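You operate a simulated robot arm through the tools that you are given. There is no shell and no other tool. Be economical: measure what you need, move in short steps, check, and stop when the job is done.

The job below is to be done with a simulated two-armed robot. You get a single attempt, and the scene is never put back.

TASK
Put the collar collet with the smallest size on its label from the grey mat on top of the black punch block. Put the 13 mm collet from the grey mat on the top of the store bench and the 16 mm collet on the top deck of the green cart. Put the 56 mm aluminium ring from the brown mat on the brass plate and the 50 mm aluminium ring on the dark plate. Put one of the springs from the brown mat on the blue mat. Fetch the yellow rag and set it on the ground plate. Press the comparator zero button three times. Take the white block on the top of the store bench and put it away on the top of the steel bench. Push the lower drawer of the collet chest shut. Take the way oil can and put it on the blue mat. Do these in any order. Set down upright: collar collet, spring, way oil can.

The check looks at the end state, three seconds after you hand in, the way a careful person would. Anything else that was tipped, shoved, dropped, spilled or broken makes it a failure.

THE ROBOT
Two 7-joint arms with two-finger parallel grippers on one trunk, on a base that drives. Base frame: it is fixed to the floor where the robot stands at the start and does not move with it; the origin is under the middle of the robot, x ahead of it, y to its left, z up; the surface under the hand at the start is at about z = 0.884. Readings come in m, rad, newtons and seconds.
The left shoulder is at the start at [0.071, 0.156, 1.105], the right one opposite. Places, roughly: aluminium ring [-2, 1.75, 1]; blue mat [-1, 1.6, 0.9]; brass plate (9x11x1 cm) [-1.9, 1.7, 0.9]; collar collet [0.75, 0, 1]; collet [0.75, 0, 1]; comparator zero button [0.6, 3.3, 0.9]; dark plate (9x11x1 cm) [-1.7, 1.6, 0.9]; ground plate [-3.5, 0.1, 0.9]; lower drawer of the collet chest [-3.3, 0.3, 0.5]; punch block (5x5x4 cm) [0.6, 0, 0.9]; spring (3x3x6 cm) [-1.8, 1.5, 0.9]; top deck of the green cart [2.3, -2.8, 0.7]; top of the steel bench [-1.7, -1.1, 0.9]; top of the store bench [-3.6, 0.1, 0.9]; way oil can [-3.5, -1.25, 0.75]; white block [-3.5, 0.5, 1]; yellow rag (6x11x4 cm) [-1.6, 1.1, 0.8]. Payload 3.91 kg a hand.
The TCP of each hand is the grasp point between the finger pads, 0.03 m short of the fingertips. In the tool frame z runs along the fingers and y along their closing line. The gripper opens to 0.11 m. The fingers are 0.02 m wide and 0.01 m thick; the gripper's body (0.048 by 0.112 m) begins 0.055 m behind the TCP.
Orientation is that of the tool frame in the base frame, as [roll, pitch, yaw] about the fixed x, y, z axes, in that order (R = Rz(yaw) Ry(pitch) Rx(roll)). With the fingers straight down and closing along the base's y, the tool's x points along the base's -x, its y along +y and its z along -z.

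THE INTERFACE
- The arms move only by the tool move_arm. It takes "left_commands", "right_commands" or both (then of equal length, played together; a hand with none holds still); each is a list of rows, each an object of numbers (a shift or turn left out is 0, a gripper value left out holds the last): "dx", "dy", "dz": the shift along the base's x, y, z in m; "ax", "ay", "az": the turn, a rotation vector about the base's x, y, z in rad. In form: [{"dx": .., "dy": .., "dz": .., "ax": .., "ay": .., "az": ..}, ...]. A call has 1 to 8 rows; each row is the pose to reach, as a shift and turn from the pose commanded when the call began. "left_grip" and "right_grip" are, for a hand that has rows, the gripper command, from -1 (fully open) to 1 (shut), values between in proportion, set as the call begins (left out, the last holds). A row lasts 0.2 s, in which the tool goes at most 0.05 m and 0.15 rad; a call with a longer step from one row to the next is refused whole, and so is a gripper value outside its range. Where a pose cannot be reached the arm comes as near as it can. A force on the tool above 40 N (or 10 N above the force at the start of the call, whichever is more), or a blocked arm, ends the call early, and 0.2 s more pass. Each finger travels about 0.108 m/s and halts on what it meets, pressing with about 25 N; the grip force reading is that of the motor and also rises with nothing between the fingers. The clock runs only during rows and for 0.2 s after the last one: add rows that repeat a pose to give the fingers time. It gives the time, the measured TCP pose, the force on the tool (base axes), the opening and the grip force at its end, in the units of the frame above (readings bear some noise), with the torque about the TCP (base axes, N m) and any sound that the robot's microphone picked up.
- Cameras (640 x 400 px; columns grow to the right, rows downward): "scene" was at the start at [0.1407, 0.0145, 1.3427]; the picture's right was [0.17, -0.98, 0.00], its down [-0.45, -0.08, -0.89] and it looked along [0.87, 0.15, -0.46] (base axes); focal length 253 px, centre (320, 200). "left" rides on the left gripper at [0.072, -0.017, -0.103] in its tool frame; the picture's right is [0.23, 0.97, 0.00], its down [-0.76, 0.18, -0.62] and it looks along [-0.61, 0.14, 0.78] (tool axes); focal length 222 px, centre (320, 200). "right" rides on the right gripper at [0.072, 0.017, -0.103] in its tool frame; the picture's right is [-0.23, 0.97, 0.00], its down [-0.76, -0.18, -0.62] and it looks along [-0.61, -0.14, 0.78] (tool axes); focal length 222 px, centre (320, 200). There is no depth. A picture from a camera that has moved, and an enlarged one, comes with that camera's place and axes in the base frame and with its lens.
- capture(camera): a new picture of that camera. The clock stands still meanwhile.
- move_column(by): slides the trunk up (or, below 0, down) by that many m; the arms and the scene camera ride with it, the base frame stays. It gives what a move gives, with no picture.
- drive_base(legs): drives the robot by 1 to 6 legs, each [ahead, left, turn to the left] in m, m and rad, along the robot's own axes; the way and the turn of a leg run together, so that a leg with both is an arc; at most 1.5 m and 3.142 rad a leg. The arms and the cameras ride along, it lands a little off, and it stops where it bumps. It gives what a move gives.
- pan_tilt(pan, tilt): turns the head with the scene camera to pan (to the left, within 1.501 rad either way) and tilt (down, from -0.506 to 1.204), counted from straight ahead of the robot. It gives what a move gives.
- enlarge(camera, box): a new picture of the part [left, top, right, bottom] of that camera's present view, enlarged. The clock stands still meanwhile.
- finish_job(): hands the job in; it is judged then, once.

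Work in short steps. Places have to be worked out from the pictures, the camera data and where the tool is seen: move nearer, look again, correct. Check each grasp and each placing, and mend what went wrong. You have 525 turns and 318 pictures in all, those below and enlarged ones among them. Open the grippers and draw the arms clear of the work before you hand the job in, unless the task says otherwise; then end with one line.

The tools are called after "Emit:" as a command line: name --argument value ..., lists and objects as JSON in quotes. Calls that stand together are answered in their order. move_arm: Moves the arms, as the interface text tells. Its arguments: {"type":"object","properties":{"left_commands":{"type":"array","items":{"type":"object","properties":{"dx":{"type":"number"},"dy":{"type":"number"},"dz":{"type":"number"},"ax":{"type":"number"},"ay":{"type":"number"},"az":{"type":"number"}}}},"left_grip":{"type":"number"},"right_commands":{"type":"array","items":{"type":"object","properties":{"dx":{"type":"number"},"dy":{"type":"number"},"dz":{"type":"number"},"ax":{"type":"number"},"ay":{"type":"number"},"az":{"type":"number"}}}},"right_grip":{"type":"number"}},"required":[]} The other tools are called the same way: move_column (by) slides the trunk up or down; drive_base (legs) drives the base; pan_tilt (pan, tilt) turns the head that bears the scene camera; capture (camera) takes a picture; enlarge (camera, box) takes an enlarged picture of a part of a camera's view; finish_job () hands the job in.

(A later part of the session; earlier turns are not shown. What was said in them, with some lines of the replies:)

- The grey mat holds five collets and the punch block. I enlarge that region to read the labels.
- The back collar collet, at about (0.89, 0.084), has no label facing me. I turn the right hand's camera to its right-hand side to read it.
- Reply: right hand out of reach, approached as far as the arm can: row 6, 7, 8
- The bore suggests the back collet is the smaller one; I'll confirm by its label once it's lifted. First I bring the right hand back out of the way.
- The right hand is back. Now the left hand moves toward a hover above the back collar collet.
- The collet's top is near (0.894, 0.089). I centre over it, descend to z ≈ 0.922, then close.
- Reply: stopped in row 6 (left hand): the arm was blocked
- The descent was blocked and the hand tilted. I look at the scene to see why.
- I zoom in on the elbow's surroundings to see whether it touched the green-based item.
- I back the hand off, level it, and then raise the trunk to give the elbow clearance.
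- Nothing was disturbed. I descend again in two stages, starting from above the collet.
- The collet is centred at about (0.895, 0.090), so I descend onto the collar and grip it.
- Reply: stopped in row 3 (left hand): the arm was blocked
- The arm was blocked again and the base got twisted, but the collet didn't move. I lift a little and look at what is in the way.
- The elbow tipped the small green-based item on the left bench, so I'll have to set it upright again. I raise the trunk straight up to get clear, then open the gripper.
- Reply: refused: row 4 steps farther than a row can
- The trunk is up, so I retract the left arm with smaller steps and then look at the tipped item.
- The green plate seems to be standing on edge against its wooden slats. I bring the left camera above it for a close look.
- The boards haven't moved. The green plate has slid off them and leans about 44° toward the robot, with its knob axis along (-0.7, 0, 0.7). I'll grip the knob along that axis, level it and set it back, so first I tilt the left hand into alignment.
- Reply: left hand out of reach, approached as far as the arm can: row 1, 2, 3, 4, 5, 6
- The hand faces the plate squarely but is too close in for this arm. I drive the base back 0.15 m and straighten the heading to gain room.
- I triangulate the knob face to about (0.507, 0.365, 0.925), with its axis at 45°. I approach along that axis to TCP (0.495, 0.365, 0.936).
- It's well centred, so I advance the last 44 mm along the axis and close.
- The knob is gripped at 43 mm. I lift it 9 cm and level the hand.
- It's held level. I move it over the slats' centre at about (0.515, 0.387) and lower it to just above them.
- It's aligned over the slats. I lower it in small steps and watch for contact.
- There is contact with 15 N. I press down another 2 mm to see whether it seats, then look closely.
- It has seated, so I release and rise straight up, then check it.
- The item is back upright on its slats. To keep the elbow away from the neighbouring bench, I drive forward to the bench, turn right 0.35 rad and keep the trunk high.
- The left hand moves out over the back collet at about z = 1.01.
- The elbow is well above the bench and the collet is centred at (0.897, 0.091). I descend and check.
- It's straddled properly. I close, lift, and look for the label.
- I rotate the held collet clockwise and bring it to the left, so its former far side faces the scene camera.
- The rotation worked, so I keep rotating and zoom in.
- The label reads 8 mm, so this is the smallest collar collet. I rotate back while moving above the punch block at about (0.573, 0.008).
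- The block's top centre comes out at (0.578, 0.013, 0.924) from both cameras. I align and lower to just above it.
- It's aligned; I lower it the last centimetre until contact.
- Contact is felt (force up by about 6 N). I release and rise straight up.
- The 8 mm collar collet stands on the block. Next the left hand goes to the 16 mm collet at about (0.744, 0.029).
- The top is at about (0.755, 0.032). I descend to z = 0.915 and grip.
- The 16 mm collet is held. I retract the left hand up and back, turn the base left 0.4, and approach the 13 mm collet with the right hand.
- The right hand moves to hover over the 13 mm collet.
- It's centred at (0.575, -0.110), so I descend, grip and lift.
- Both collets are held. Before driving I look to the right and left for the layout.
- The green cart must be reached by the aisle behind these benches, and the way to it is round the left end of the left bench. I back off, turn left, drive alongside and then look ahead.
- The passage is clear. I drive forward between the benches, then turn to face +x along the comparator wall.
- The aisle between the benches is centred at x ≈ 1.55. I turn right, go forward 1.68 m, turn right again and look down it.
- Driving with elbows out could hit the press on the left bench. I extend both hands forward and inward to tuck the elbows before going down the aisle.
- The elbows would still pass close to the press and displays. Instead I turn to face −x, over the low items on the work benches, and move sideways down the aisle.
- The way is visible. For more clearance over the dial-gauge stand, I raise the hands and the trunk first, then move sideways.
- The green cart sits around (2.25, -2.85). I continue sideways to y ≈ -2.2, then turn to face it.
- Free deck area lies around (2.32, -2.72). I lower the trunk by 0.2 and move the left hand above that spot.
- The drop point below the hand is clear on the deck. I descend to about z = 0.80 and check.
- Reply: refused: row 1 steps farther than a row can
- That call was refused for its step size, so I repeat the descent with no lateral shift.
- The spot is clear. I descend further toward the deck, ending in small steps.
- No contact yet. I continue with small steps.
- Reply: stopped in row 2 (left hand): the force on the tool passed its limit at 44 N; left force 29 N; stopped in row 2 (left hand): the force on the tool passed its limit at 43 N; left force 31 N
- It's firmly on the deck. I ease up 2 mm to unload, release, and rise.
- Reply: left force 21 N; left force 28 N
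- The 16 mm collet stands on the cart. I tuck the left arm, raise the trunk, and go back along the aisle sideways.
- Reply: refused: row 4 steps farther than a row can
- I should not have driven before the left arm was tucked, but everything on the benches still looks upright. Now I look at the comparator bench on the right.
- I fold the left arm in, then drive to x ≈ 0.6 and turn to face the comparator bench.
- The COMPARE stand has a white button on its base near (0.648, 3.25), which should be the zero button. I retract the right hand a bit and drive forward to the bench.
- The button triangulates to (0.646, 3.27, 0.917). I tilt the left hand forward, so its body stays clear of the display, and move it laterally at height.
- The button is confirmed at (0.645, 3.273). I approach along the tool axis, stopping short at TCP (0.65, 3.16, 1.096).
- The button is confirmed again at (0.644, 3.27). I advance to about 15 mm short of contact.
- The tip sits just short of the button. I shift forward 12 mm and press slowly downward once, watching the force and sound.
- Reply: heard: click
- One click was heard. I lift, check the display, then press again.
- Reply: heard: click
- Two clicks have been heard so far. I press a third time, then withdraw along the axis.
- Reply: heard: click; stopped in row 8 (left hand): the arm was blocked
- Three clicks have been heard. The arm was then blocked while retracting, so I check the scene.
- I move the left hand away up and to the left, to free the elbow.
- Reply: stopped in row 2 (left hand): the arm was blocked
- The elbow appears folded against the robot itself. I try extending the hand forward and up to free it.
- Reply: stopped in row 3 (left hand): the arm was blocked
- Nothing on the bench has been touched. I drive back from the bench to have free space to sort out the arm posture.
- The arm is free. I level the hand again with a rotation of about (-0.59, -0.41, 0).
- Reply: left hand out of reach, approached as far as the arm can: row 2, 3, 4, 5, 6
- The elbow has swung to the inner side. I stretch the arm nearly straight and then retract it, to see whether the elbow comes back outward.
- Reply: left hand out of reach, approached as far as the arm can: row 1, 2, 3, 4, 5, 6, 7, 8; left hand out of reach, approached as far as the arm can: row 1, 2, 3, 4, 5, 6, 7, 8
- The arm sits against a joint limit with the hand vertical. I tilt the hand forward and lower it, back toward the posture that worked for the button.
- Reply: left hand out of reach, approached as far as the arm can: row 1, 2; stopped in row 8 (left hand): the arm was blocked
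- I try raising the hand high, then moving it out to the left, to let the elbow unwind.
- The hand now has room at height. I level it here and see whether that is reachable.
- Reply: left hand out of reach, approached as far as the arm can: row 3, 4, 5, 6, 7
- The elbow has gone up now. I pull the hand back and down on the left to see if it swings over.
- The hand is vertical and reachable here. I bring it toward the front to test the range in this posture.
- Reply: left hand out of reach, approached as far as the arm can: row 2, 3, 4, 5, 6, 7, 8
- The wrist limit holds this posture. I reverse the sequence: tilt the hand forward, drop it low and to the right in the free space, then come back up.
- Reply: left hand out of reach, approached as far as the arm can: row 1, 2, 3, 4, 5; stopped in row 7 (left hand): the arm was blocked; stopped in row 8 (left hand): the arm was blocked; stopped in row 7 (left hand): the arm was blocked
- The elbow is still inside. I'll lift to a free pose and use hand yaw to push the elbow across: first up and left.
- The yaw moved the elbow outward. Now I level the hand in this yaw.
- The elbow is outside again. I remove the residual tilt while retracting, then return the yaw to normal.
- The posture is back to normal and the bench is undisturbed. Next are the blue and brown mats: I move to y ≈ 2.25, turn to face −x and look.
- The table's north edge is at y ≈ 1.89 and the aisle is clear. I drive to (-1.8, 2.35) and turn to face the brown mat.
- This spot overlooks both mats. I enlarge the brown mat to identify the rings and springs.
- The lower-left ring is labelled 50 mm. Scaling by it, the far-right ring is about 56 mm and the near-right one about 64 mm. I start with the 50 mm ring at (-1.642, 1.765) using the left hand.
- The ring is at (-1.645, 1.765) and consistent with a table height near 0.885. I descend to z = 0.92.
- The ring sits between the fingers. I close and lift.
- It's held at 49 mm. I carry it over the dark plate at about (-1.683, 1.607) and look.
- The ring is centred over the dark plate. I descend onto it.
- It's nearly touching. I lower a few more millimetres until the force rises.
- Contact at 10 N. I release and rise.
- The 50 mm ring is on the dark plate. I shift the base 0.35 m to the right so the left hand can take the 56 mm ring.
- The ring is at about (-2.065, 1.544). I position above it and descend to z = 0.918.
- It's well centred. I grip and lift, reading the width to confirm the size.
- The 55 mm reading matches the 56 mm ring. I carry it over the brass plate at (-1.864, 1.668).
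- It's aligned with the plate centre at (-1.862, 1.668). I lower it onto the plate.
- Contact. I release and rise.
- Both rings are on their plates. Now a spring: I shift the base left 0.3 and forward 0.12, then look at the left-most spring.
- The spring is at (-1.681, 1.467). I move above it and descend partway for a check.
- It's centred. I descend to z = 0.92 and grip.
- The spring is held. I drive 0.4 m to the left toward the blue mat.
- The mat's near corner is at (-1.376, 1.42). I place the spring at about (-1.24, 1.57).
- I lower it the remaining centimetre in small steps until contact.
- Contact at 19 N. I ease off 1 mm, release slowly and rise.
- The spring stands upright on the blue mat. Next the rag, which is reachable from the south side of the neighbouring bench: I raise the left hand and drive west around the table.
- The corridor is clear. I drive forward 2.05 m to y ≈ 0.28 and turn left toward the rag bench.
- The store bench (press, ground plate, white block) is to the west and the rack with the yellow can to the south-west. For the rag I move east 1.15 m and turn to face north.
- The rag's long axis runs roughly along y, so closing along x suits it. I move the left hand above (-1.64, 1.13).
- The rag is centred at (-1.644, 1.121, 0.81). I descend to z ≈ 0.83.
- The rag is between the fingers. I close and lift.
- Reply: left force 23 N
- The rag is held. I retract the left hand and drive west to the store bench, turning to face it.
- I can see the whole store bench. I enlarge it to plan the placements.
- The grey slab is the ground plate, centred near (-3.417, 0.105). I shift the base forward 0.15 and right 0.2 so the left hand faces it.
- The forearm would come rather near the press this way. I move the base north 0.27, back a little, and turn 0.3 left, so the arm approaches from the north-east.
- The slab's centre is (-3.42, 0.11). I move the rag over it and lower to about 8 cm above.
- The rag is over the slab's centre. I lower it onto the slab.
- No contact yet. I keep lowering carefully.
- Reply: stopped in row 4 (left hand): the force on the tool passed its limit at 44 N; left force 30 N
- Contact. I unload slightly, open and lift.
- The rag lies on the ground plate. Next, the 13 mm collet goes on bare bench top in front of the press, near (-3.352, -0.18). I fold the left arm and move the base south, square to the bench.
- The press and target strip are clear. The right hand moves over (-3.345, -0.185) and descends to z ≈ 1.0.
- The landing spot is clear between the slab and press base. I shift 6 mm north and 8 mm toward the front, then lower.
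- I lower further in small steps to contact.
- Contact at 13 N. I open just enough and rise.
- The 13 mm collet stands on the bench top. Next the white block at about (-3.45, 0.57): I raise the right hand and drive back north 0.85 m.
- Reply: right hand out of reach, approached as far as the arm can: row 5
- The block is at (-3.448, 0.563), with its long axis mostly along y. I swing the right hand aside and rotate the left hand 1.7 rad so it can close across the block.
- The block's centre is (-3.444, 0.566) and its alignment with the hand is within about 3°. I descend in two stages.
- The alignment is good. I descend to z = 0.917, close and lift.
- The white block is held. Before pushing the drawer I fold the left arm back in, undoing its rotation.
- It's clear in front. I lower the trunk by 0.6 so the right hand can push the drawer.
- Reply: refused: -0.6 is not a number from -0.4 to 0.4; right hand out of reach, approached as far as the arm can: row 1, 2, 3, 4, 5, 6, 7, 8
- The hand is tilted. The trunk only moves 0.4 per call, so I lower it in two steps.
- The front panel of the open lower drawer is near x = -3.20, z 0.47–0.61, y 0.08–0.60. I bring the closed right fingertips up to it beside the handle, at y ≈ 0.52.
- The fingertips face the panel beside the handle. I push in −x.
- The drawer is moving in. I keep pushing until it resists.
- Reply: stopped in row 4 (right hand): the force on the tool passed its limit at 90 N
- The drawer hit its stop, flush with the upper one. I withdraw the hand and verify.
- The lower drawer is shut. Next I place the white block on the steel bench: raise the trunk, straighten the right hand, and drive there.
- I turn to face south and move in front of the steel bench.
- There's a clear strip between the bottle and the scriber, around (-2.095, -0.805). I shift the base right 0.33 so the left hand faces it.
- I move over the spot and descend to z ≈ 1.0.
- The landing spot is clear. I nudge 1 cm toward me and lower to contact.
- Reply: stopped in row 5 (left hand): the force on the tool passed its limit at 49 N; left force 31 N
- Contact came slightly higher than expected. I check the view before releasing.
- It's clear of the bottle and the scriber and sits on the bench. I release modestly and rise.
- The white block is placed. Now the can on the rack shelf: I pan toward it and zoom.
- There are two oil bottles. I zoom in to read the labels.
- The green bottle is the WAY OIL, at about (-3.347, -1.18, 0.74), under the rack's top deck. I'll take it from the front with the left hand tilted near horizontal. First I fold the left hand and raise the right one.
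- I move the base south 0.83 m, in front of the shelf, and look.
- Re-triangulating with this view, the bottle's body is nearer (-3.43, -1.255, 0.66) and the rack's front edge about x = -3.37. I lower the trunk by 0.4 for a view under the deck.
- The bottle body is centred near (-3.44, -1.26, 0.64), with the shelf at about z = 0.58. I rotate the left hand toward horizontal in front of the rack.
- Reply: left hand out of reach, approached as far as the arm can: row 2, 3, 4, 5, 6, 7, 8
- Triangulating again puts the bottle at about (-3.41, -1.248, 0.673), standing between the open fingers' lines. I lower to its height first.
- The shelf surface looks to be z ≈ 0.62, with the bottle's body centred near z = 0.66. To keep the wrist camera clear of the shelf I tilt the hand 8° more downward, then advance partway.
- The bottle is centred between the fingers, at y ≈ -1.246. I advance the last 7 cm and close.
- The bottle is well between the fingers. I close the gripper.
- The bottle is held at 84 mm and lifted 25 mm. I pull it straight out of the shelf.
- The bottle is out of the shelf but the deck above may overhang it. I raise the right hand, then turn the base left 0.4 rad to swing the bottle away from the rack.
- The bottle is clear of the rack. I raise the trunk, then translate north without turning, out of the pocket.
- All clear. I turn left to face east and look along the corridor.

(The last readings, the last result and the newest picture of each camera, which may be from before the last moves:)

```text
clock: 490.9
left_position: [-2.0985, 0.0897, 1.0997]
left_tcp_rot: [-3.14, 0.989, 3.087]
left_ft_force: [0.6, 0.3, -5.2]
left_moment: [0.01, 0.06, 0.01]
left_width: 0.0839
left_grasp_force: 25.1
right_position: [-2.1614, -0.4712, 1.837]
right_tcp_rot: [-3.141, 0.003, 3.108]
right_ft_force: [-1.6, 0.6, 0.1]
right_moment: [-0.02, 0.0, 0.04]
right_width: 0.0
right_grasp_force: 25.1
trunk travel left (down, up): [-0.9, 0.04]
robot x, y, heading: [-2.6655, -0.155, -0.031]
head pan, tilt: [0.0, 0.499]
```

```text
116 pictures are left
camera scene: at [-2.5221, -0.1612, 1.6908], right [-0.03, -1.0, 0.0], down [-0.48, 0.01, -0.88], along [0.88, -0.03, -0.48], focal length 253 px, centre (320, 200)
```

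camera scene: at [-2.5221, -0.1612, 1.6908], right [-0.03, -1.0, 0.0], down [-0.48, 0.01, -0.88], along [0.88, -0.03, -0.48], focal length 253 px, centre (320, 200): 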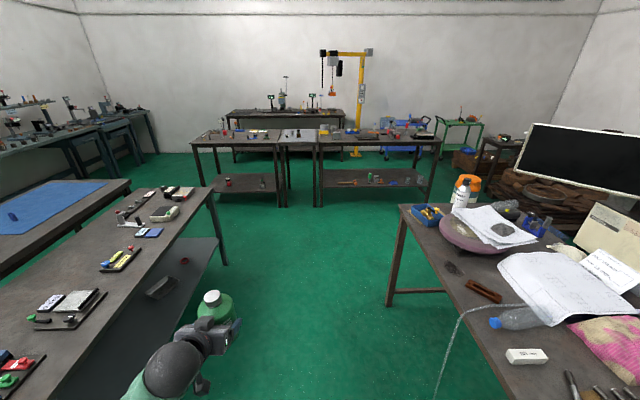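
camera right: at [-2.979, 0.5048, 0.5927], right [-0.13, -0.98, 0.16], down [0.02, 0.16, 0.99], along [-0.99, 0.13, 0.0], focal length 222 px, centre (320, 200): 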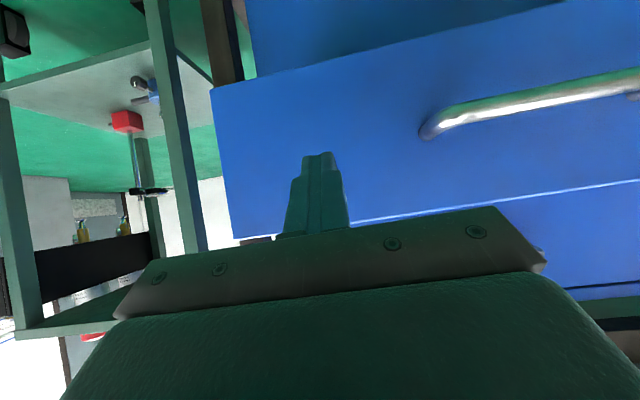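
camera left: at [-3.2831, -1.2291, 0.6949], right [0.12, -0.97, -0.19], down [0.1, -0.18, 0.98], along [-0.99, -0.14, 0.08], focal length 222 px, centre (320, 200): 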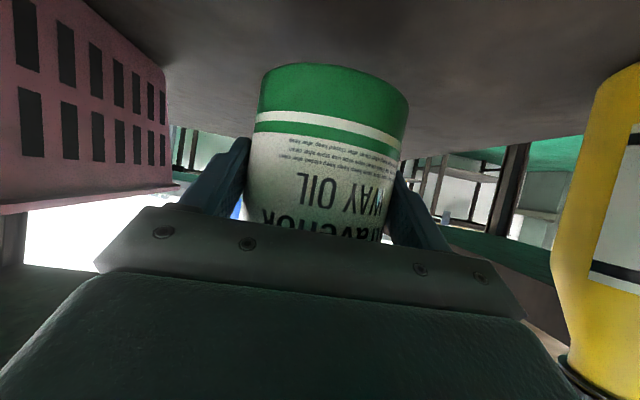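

The corridor is free. I drive east 2.5 m, then turn north.

Emit:
drive_base --legs '[[1.3, 0.02, 0.03], [1.23, 0, 0], [0, 0, 1.57]]'

Emit:
capture --camera "scene"

```text
clock: 507.0
left_position: [-0.3832, 0.4569, 1.0991]
left_tcp_rot: [3.141, 0.989, -1.602]
left_ft_force: [-0.1, 0.6, -5.5]
left_moment: [-0.1, -0.03, 0.0]
left_width: 0.0838
left_grasp_force: 25.1
right_position: [0.179, 0.4096, 1.8366]
right_tcp_rot: [3.14, 0.002, -1.577]
right_ft_force: [0.1, 0.6, 0.9]
right_moment: [0.02, -0.01, 0.01]
right_width: 0.0
right_grasp_force: 25.0
trunk travel left (down, up): [-0.9, 0.04]
robot x, y, heading: [-0.123, -0.1032, 1.567]
head pan, tilt: [0.0, 0.499]
```

```text
115 pictures are left
camera scene: at [-0.1226, 0.0395, 1.6908], right [1.0, -0.01, 0.0], down [0.0, -0.48, -0.88], along [0.01, 0.88, -0.48], focal length 253 px, centre (320, 200)
```

scene: 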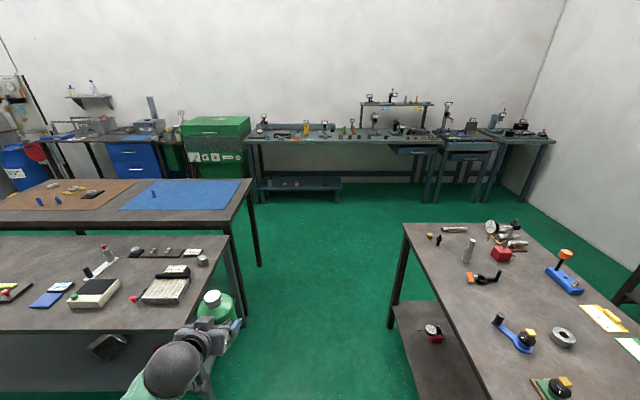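

The path north is clear. I shift right a little, drive to y ≈ 1.85 and turn to face the blue mat from the east.

Emit:
drive_base --legs '[[0.5, -0.08, 0], [1.45, 0, 0]]'

Emit:
drive_base --legs '[[0, 0, 1.57]]'

Emit:
pan_tilt --pan 0.2 --tilt 0.7

Emit:
capture --camera "scene"

```text
clock: 516.9
left_position: [-0.2938, 2.4186, 1.099]
left_tcp_rot: [-3.142, 0.99, -1.601]
left_ft_force: [-0.1, 0.0, -5.9]
left_moment: [-0.05, 0.01, 0.0]
left_width: 0.0839
left_grasp_force: 24.9
right_position: [0.2693, 2.3706, 1.8374]
right_tcp_rot: [3.141, 0.003, -1.579]
right_ft_force: [0.5, 0.7, -0.5]
right_moment: [-0.04, 0.04, 0.0]
right_width: 0.0
right_grasp_force: 25.4
trunk travel left (down, up): [-0.9, 0.04]
robot x, y, heading: [-0.0346, 1.8626, 1.563]
head pan, tilt: [0.0, 0.499]
```

```text
clock: 521.1
left_position: [-0.5947, 1.6063, 1.099]
left_tcp_rot: [-3.141, 0.989, -0.037]
left_ft_force: [0.1, 0.1, -4.2]
left_moment: [0.01, -0.11, 0.01]
left_width: 0.0836
left_grasp_force: 24.8
right_position: [-0.5416, 2.1678, 1.8373]
right_tcp_rot: [3.141, 0.003, -0.016]
right_ft_force: [0.6, -0.5, 0.0]
right_moment: [-0.03, 0.03, 0.0]
right_width: 0.0002
right_grasp_force: 24.8
trunk travel left (down, up): [-0.9, 0.04]
robot x, y, heading: [-0.0357, 1.861, 3.132]
head pan, tilt: [0.0, 0.499]
```

```text
clock: 521.8
left_position: [-0.5938, 1.6065, 1.0996]
left_tcp_rot: [-3.14, 0.99, -0.035]
left_ft_force: [0.1, -0.4, -4.7]
left_moment: [0.02, -0.04, 0.0]
left_width: 0.0837
left_grasp_force: 25.1
right_position: [-0.543, 2.1679, 1.8372]
right_tcp_rot: [3.141, 0.004, -0.016]
right_ft_force: [0.1, 0.0, -0.3]
right_moment: [0.0, -0.01, 0.04]
right_width: 0.0
right_grasp_force: 24.8
trunk travel left (down, up): [-0.9, 0.04]
robot x, y, heading: [-0.033, 1.8619, 3.125]
head pan, tilt: [0.201, 0.7]
```

```text
114 pictures are left
camera scene: at [-0.1689, 1.8445, 1.6731], right [-0.19, 0.98, 0.0], down [0.63, 0.12, -0.76], along [-0.75, -0.14, -0.64], focal length 253 px, centre (320, 200)
```

scene: 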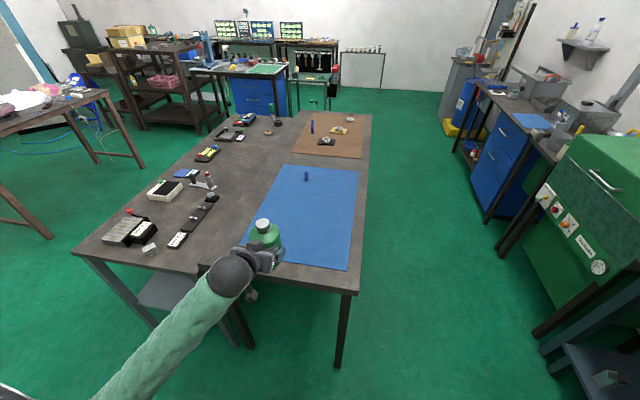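

The blue mat's east edge is x ≈ -0.71. I drive forward 0.2, then extend the bottle over the mat at about (-0.88, 1.61).

Emit:
drive_base --legs '[[0.2, 0, 0]]'

Emit:
move_arm --left_commands '[{"dx": -0.03, "dz": -0.01}, {"dx": -0.06, "dz": -0.03}, {"dx": -0.085, "dz": -0.05}, {"dx": -0.085, "dz": -0.08}, {"dx": -0.085, "dz": -0.11}]'

Emit:
capture --camera "scene"

Emit:
capture --camera "left"

```text
clock: 523.4
left_position: [-0.7979, 1.6103, 1.0995]
left_tcp_rot: [-3.14, 0.993, -0.041]
left_ft_force: [0.0, -0.2, -5.3]
left_moment: [-0.01, -0.05, 0.01]
left_width: 0.0837
left_grasp_force: 25.4
right_position: [-0.7426, 2.1727, 1.8373]
right_tcp_rot: [-3.141, 0.005, -0.018]
right_ft_force: [0.6, 0.0, 0.2]
right_moment: [0.0, -0.01, -0.01]
right_width: 0.0002
right_grasp_force: 25.0
trunk travel left (down, up): [-0.9, 0.04]
robot x, y, heading: [-0.2394, 1.863, 3.126]
head pan, tilt: [0.201, 0.7]
```

```text
clock: 524.6
left_position: [-0.8842, 1.6106, 0.9895]
left_tcp_rot: [3.14, 0.989, -0.042]
left_ft_force: [-0.5, 0.5, -5.2]
left_moment: [-0.03, -0.05, -0.01]
left_width: 0.0835
left_grasp_force: 25.1
right_position: [-0.7446, 2.1722, 1.8381]
right_tcp_rot: [3.141, 0.004, -0.02]
right_ft_force: [-0.3, 0.5, -0.5]
right_moment: [-0.02, 0.02, 0.01]
right_width: 0.0002
right_grasp_force: 24.9
trunk travel left (down, up): [-0.9, 0.04]
robot x, y, heading: [-0.2348, 1.861, 3.126]
head pan, tilt: [0.201, 0.7]
```

```text
113 pictures are left
camera scene: at [-0.3721, 1.8483, 1.6732], right [-0.18, 0.98, 0.0], down [0.63, 0.12, -0.76], along [-0.75, -0.14, -0.64], focal length 253 px, centre (320, 200)
```

scene: 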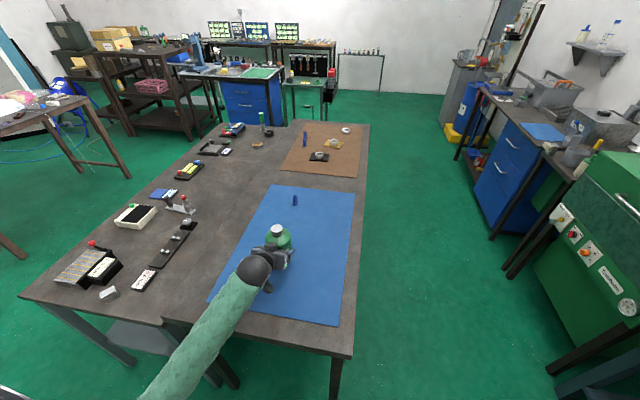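

```text
112 pictures are left
camera left: at [-0.7579, 1.6231, 0.9863], right [0.09, -0.98, -0.19], down [0.1, -0.18, 0.98], along [-0.99, -0.1, 0.08], focal length 222 px, centre (320, 200)
```

left: 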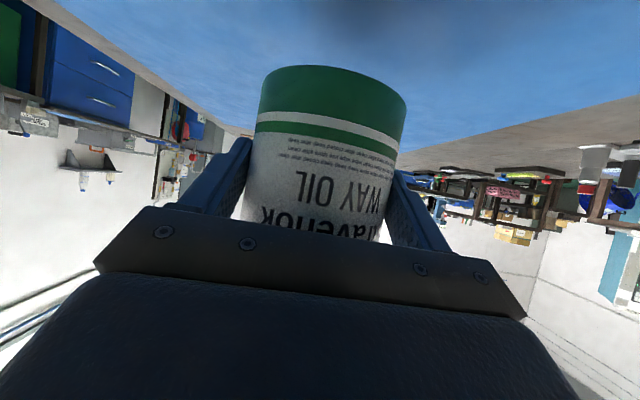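

The bottle is over the mat and upright. I lower it gradually to contact.

Emit:
move_arm --left_commands '[{"dz": -0.02}, {"dz": -0.035}, {"dz": -0.042}, {"dz": -0.047}]'

Emit:
enlarge --camera "scene" --box '[200, 180, 360, 320]'

```text
clock: 525.6
left_position: [-0.8837, 1.6122, 0.9429]
left_tcp_rot: [-3.141, 0.99, -0.04]
left_ft_force: [-0.4, -0.2, -5.5]
left_moment: [0.02, -0.07, 0.04]
left_width: 0.0836
left_grasp_force: 25.0
right_position: [-0.7452, 2.173, 1.8371]
right_tcp_rot: [3.141, 0.005, -0.018]
right_ft_force: [-0.1, -0.3, 0.1]
right_moment: [0.01, 0.02, -0.01]
right_width: 0.0
right_grasp_force: 24.5
trunk travel left (down, up): [-0.9, 0.04]
robot x, y, heading: [-0.2378, 1.866, 3.123]
head pan, tilt: [0.201, 0.7]
```

```text
2.86 times, centred on (280, 250) of scene
camera zoom: at [-0.3721, 1.8483, 1.6731], right [-0.18, 0.98, 0.0], down [0.63, 0.12, -0.76], along [-0.75, -0.14, -0.64], focal length 722 px, centre (434, 57)
```

zoom: 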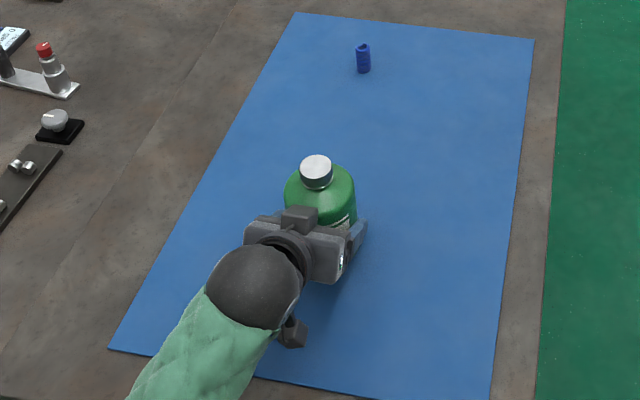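

Emit:
move_arm --left_commands '[{"dz": -0.004}, {"dz": -0.008}, {"dz": -0.012}]'

```text
clock: 526.4
left_position: [-0.883, 1.6101, 0.9321]
left_tcp_rot: [3.139, 0.993, -0.044]
left_ft_force: [0.9, -4.9, 19.2]
left_moment: [0.2, 0.25, -0.2]
left_width: 0.0839
left_grasp_force: 25.6
right_position: [-0.7445, 2.1726, 1.8377]
right_tcp_rot: [-3.141, 0.004, -0.018]
right_ft_force: [0.4, -0.3, -0.1]
right_moment: [-0.01, -0.03, -0.01]
right_width: 0.0
right_grasp_force: 25.2
trunk travel left (down, up): [-0.9, 0.04]
robot x, y, heading: [-0.2375, 1.8674, 3.123]
head pan, tilt: [0.201, 0.7]
```

Contact. I ease up, open, and back out along the tool axis.

Emit:
move_arm --left_commands '[{"dz": 0.002}]'

Emit:
move_arm --left_commands '[{}, {}, {}]' --left_grip -1

Emit:
move_arm --left_commands '[{"dx": 0.03, "dz": 0.012}, {"dx": 0.06, "dz": 0.025}, {"dx": 0.09, "dz": 0.04}, {"dx": 0.12, "dz": 0.06}, {"dx": 0.15, "dz": 0.09}]'

Emit:
enlarge --camera "scene" --box '[200, 180, 360, 320]'

Emit:
capture --camera "left"

```text
clock: 526.8
left_position: [-0.8843, 1.6115, 0.9327]
left_tcp_rot: [-3.141, 0.988, -0.04]
left_ft_force: [-6.6, -7.8, 8.5]
left_moment: [0.01, 0.52, 0.26]
left_width: 0.0838
left_grasp_force: 25.3
right_position: [-0.7442, 2.1719, 1.8378]
right_tcp_rot: [3.14, 0.003, -0.019]
right_ft_force: [1.1, 0.5, 0.2]
right_moment: [-0.02, 0.02, 0.02]
right_width: 0.0
right_grasp_force: 24.8
trunk travel left (down, up): [-0.9, 0.04]
robot x, y, heading: [-0.2381, 1.8647, 3.127]
head pan, tilt: [0.201, 0.7]
```

```text
clock: 527.6
left_position: [-0.8839, 1.6113, 0.9322]
left_tcp_rot: [3.141, 0.99, -0.04]
left_ft_force: [0.2, 0.5, -1.5]
left_moment: [-0.01, -0.02, -0.01]
left_width: 0.1101
left_grasp_force: 0.0
right_position: [-0.7446, 2.1738, 1.8373]
right_tcp_rot: [3.139, 0.004, -0.017]
right_ft_force: [-0.6, 1.2, -0.1]
right_moment: [-0.04, -0.01, 0.04]
right_width: 0.0
right_grasp_force: 24.9
trunk travel left (down, up): [-0.9, 0.04]
robot x, y, heading: [-0.2388, 1.8645, 3.122]
head pan, tilt: [0.201, 0.7]
```

```text
clock: 528.8
left_position: [-0.7327, 1.6136, 1.0245]
left_tcp_rot: [3.14, 0.991, -0.041]
left_ft_force: [0.0, 0.4, -0.2]
left_moment: [-0.04, -0.01, -0.01]
left_width: 0.11
left_grasp_force: 0.1
right_position: [-0.7426, 2.1749, 1.8383]
right_tcp_rot: [3.14, 0.005, -0.02]
right_ft_force: [0.0, -0.8, -0.4]
right_moment: [-0.01, 0.02, -0.02]
right_width: 0.0001
right_grasp_force: 25.4
trunk travel left (down, up): [-0.9, 0.04]
robot x, y, heading: [-0.2383, 1.8644, 3.124]
head pan, tilt: [0.201, 0.7]
```

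```text
2.86 times, centred on (280, 250) of scene
camera zoom: at [-0.3706, 1.8489, 1.6732], right [-0.18, 0.98, 0.0], down [0.63, 0.12, -0.77], along [-0.75, -0.14, -0.64], focal length 722 px, centre (434, 57)
```

zoom: 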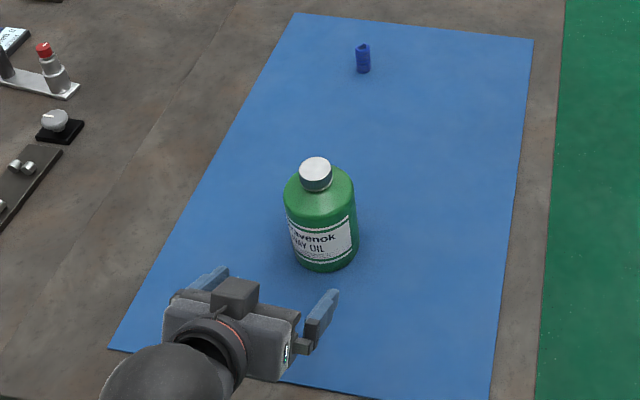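

```text
109 pictures are left
camera left: at [-0.6058, 1.6254, 1.0222], right [0.09, -0.98, -0.19], down [0.1, -0.18, 0.98], along [-0.99, -0.1, 0.08], focal length 222 px, centre (320, 200)
```

left: 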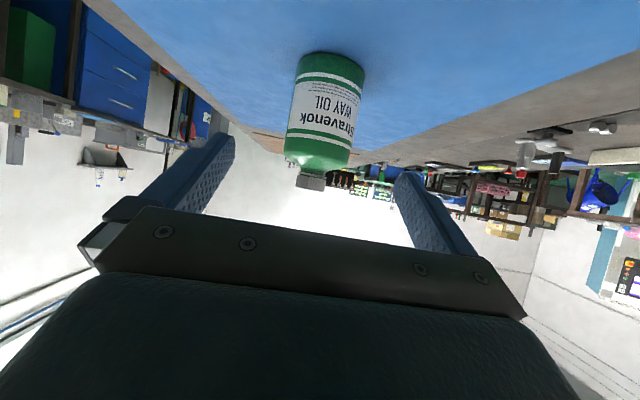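

The WAY OIL bottle stands upright on the mat. I back off, open both hands, and turn to check the first benches and the green cart once more.

Emit:
move_arm --left_commands '[{"dz": 0.04, "dx": 0.02, "ay": -0.1}, {"dz": 0.08, "dx": 0.04, "ay": -0.2}, {"dz": 0.12, "dx": 0.05, "ay": -0.3}, {"dz": 0.16, "dx": 0.06, "ay": -0.4}, {"dz": 0.2, "dx": 0.06, "ay": -0.5}, {"dz": 0.24, "dx": 0.06, "ay": -0.6}, {"dz": 0.28, "dx": 0.06, "ay": -0.7}, {"dz": 0.3, "dx": 0.06, "ay": -0.8}]' --right_commands '[{}, {}, {}, {}, {}, {}, {}, {}]' --right_grip -1

Emit:
drive_base --legs '[[-0.15, -0.1, 0], [0, 0, 1.57]]'

Emit:
pan_tilt --pan 0.4 --tilt 0.5

Emit:
capture --camera "scene"

```text
clock: 530.6
left_position: [-0.7343, 1.6092, 1.3364]
left_tcp_rot: [-3.113, 0.185, -0.022]
left_ft_force: [-0.7, -0.5, 4.1]
left_moment: [-0.01, -0.08, 0.0]
left_width: 0.1099
left_grasp_force: 0.0
left hand out of reach, approached as far as the arm can: row 1, 2, 3, 4, 5, 6, 7, 8
right_position: [-0.7427, 2.1711, 1.8386]
right_tcp_rot: [3.141, 0.006, -0.019]
right_ft_force: [0.6, -1.2, 2.2]
right_moment: [0.04, 0.03, 0.01]
right_width: 0.1101
right_grasp_force: 0.1
trunk travel left (down, up): [-0.9, 0.04]
robot x, y, heading: [-0.2391, 1.8644, 3.123]
head pan, tilt: [0.201, 0.7]
```

```text
clock: 535.9
left_position: [0.1569, 1.4577, 1.3369]
left_tcp_rot: [-3.113, 0.188, 1.523]
left_ft_force: [-0.3, 0.3, -0.4]
left_moment: [-0.02, -0.01, -0.01]
left_width: 0.11
left_grasp_force: 0.0
right_position: [-0.4055, 1.4652, 1.8372]
right_tcp_rot: [3.139, 0.003, 1.528]
right_ft_force: [-0.4, 0.5, 0.4]
right_moment: [-0.01, 0.01, -0.02]
right_width: 0.11
right_grasp_force: 0.1
trunk travel left (down, up): [-0.9, 0.04]
robot x, y, heading: [-0.0868, 1.9659, -1.611]
head pan, tilt: [0.201, 0.7]
```

```text
clock: 536.6
left_position: [0.1572, 1.4589, 1.336]
left_tcp_rot: [-3.114, 0.189, 1.525]
left_ft_force: [0.2, 0.6, 0.8]
left_moment: [0.0, 0.02, -0.01]
left_width: 0.11
left_grasp_force: 0.0
right_position: [-0.4064, 1.4642, 1.8386]
right_tcp_rot: [3.142, 0.004, 1.528]
right_ft_force: [-0.5, 0.5, -0.2]
right_moment: [0.0, 0.0, 0.02]
right_width: 0.1099
right_grasp_force: 0.0
trunk travel left (down, up): [-0.9, 0.04]
robot x, y, heading: [-0.0837, 1.9628, -1.614]
head pan, tilt: [0.4, 0.499]
```

```text
108 pictures are left
camera scene: at [-0.0553, 1.8264, 1.6908], right [-0.94, -0.35, 0.0], down [-0.17, 0.45, -0.88], along [0.31, -0.82, -0.48], focal length 253 px, centre (320, 200)
```

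scene: 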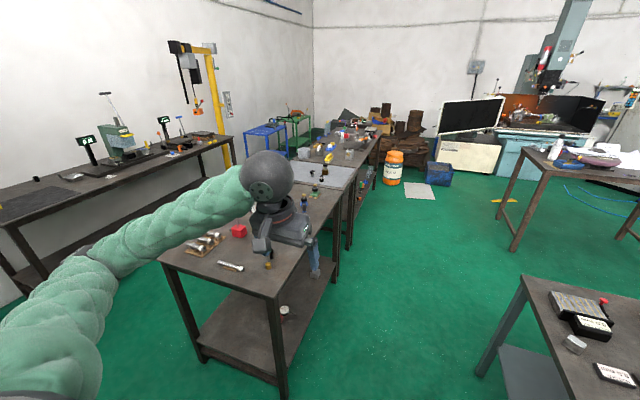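

Emit:
move_arm --left_commands '[{"dz": 0.04}, {"dz": 0.08}, {"dz": 0.12}, {"dz": 0.16}, {"dz": 0.2}, {"dz": 0.24}, {"dz": 0.28}, {"dz": 0.32}]'

Emit:
capture --camera "scene"

```text
clock: 538.4
left_position: [0.1552, 1.4586, 1.6573]
left_tcp_rot: [-3.111, 0.188, 1.524]
left_ft_force: [0.7, -0.5, 0.1]
left_moment: [-0.01, -0.02, 0.01]
left_width: 0.1097
left_grasp_force: 0.0
right_position: [-0.4064, 1.4661, 1.8379]
right_tcp_rot: [3.141, 0.003, 1.528]
right_ft_force: [-0.1, 0.3, -0.4]
right_moment: [0.0, -0.02, -0.01]
right_width: 0.11
right_grasp_force: 0.0
trunk travel left (down, up): [-0.9, 0.04]
robot x, y, heading: [-0.0891, 1.9652, -1.616]
head pan, tilt: [0.4, 0.499]
```

```text
107 pictures are left
camera scene: at [-0.0564, 1.8278, 1.6908], right [-0.94, -0.35, 0.0], down [-0.17, 0.45, -0.88], along [0.31, -0.82, -0.48], focal length 253 px, centre (320, 200)
```

scene: 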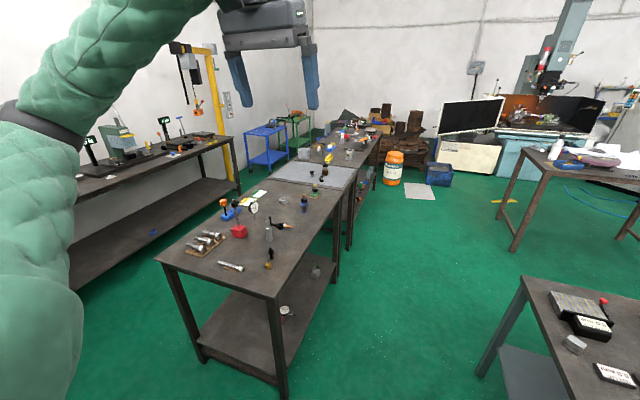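

Emit:
enlarge --camera "scene" --box '[170, 150, 370, 290]'

Emit:
enlarge --camera "scene" --box '[270, 100, 330, 150]'

Emit:
enlarge --camera "scene" --box '[290, 120, 390, 200]'

```text
2.86 times, centred on (270, 220) of scene
camera zoom: at [-0.0564, 1.8278, 1.6908], right [-0.94, -0.35, 0.0], down [-0.17, 0.45, -0.88], along [0.31, -0.82, -0.48], focal length 722 px, centre (463, 143)
```

zoom: 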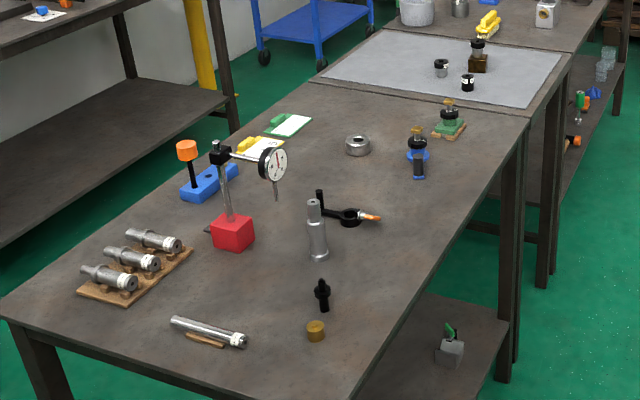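

```text
8.00 times, centred on (300, 125) of scene
camera zoom: at [-0.0564, 1.8278, 1.6908], right [-0.94, -0.35, 0.0], down [-0.17, 0.45, -0.88], along [0.31, -0.82, -0.48], focal length 2021 px, centre (480, 800)
```

zoom: 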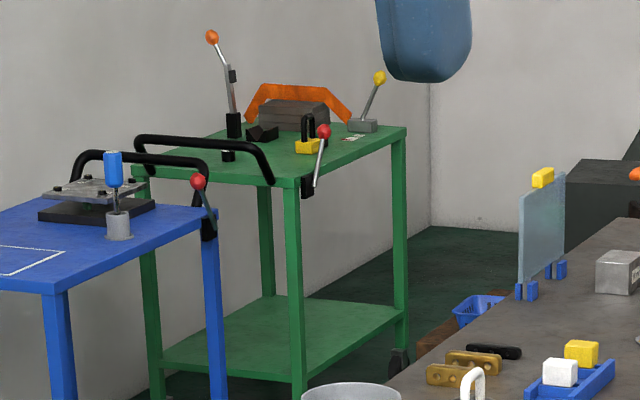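

```text
5.00 times, centred on (340, 160) of scene
camera zoom: at [-0.0564, 1.8278, 1.6908], right [-0.94, -0.35, 0.0], down [-0.17, 0.45, -0.88], along [0.31, -0.82, -0.48], focal length 1263 px, centre (220, 400)
```

zoom: 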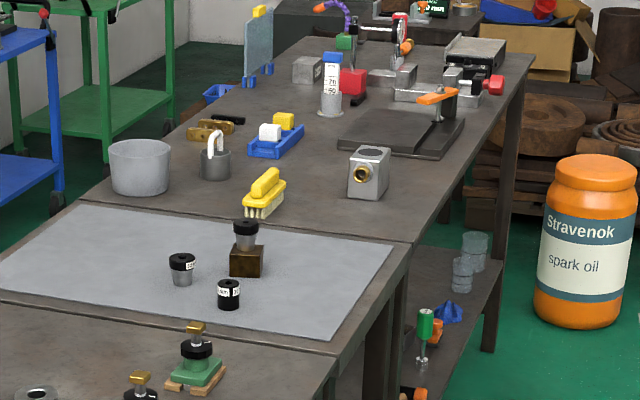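

Everything checks out: the 8 mm collet is on the block, the 16 mm is on the cart, the restored item is upright, both grippers are open and the arms are clear. I hand in.

Emit:
finish_job

```text
The job is handed in.
```

I finished all eleven jobs and handed in, with one accident: early on, the left elbow knocked a green-based fixture off its wooden slats on the left bench. I set it back upright; it sits within a few millimetres of where it was, not exactly.
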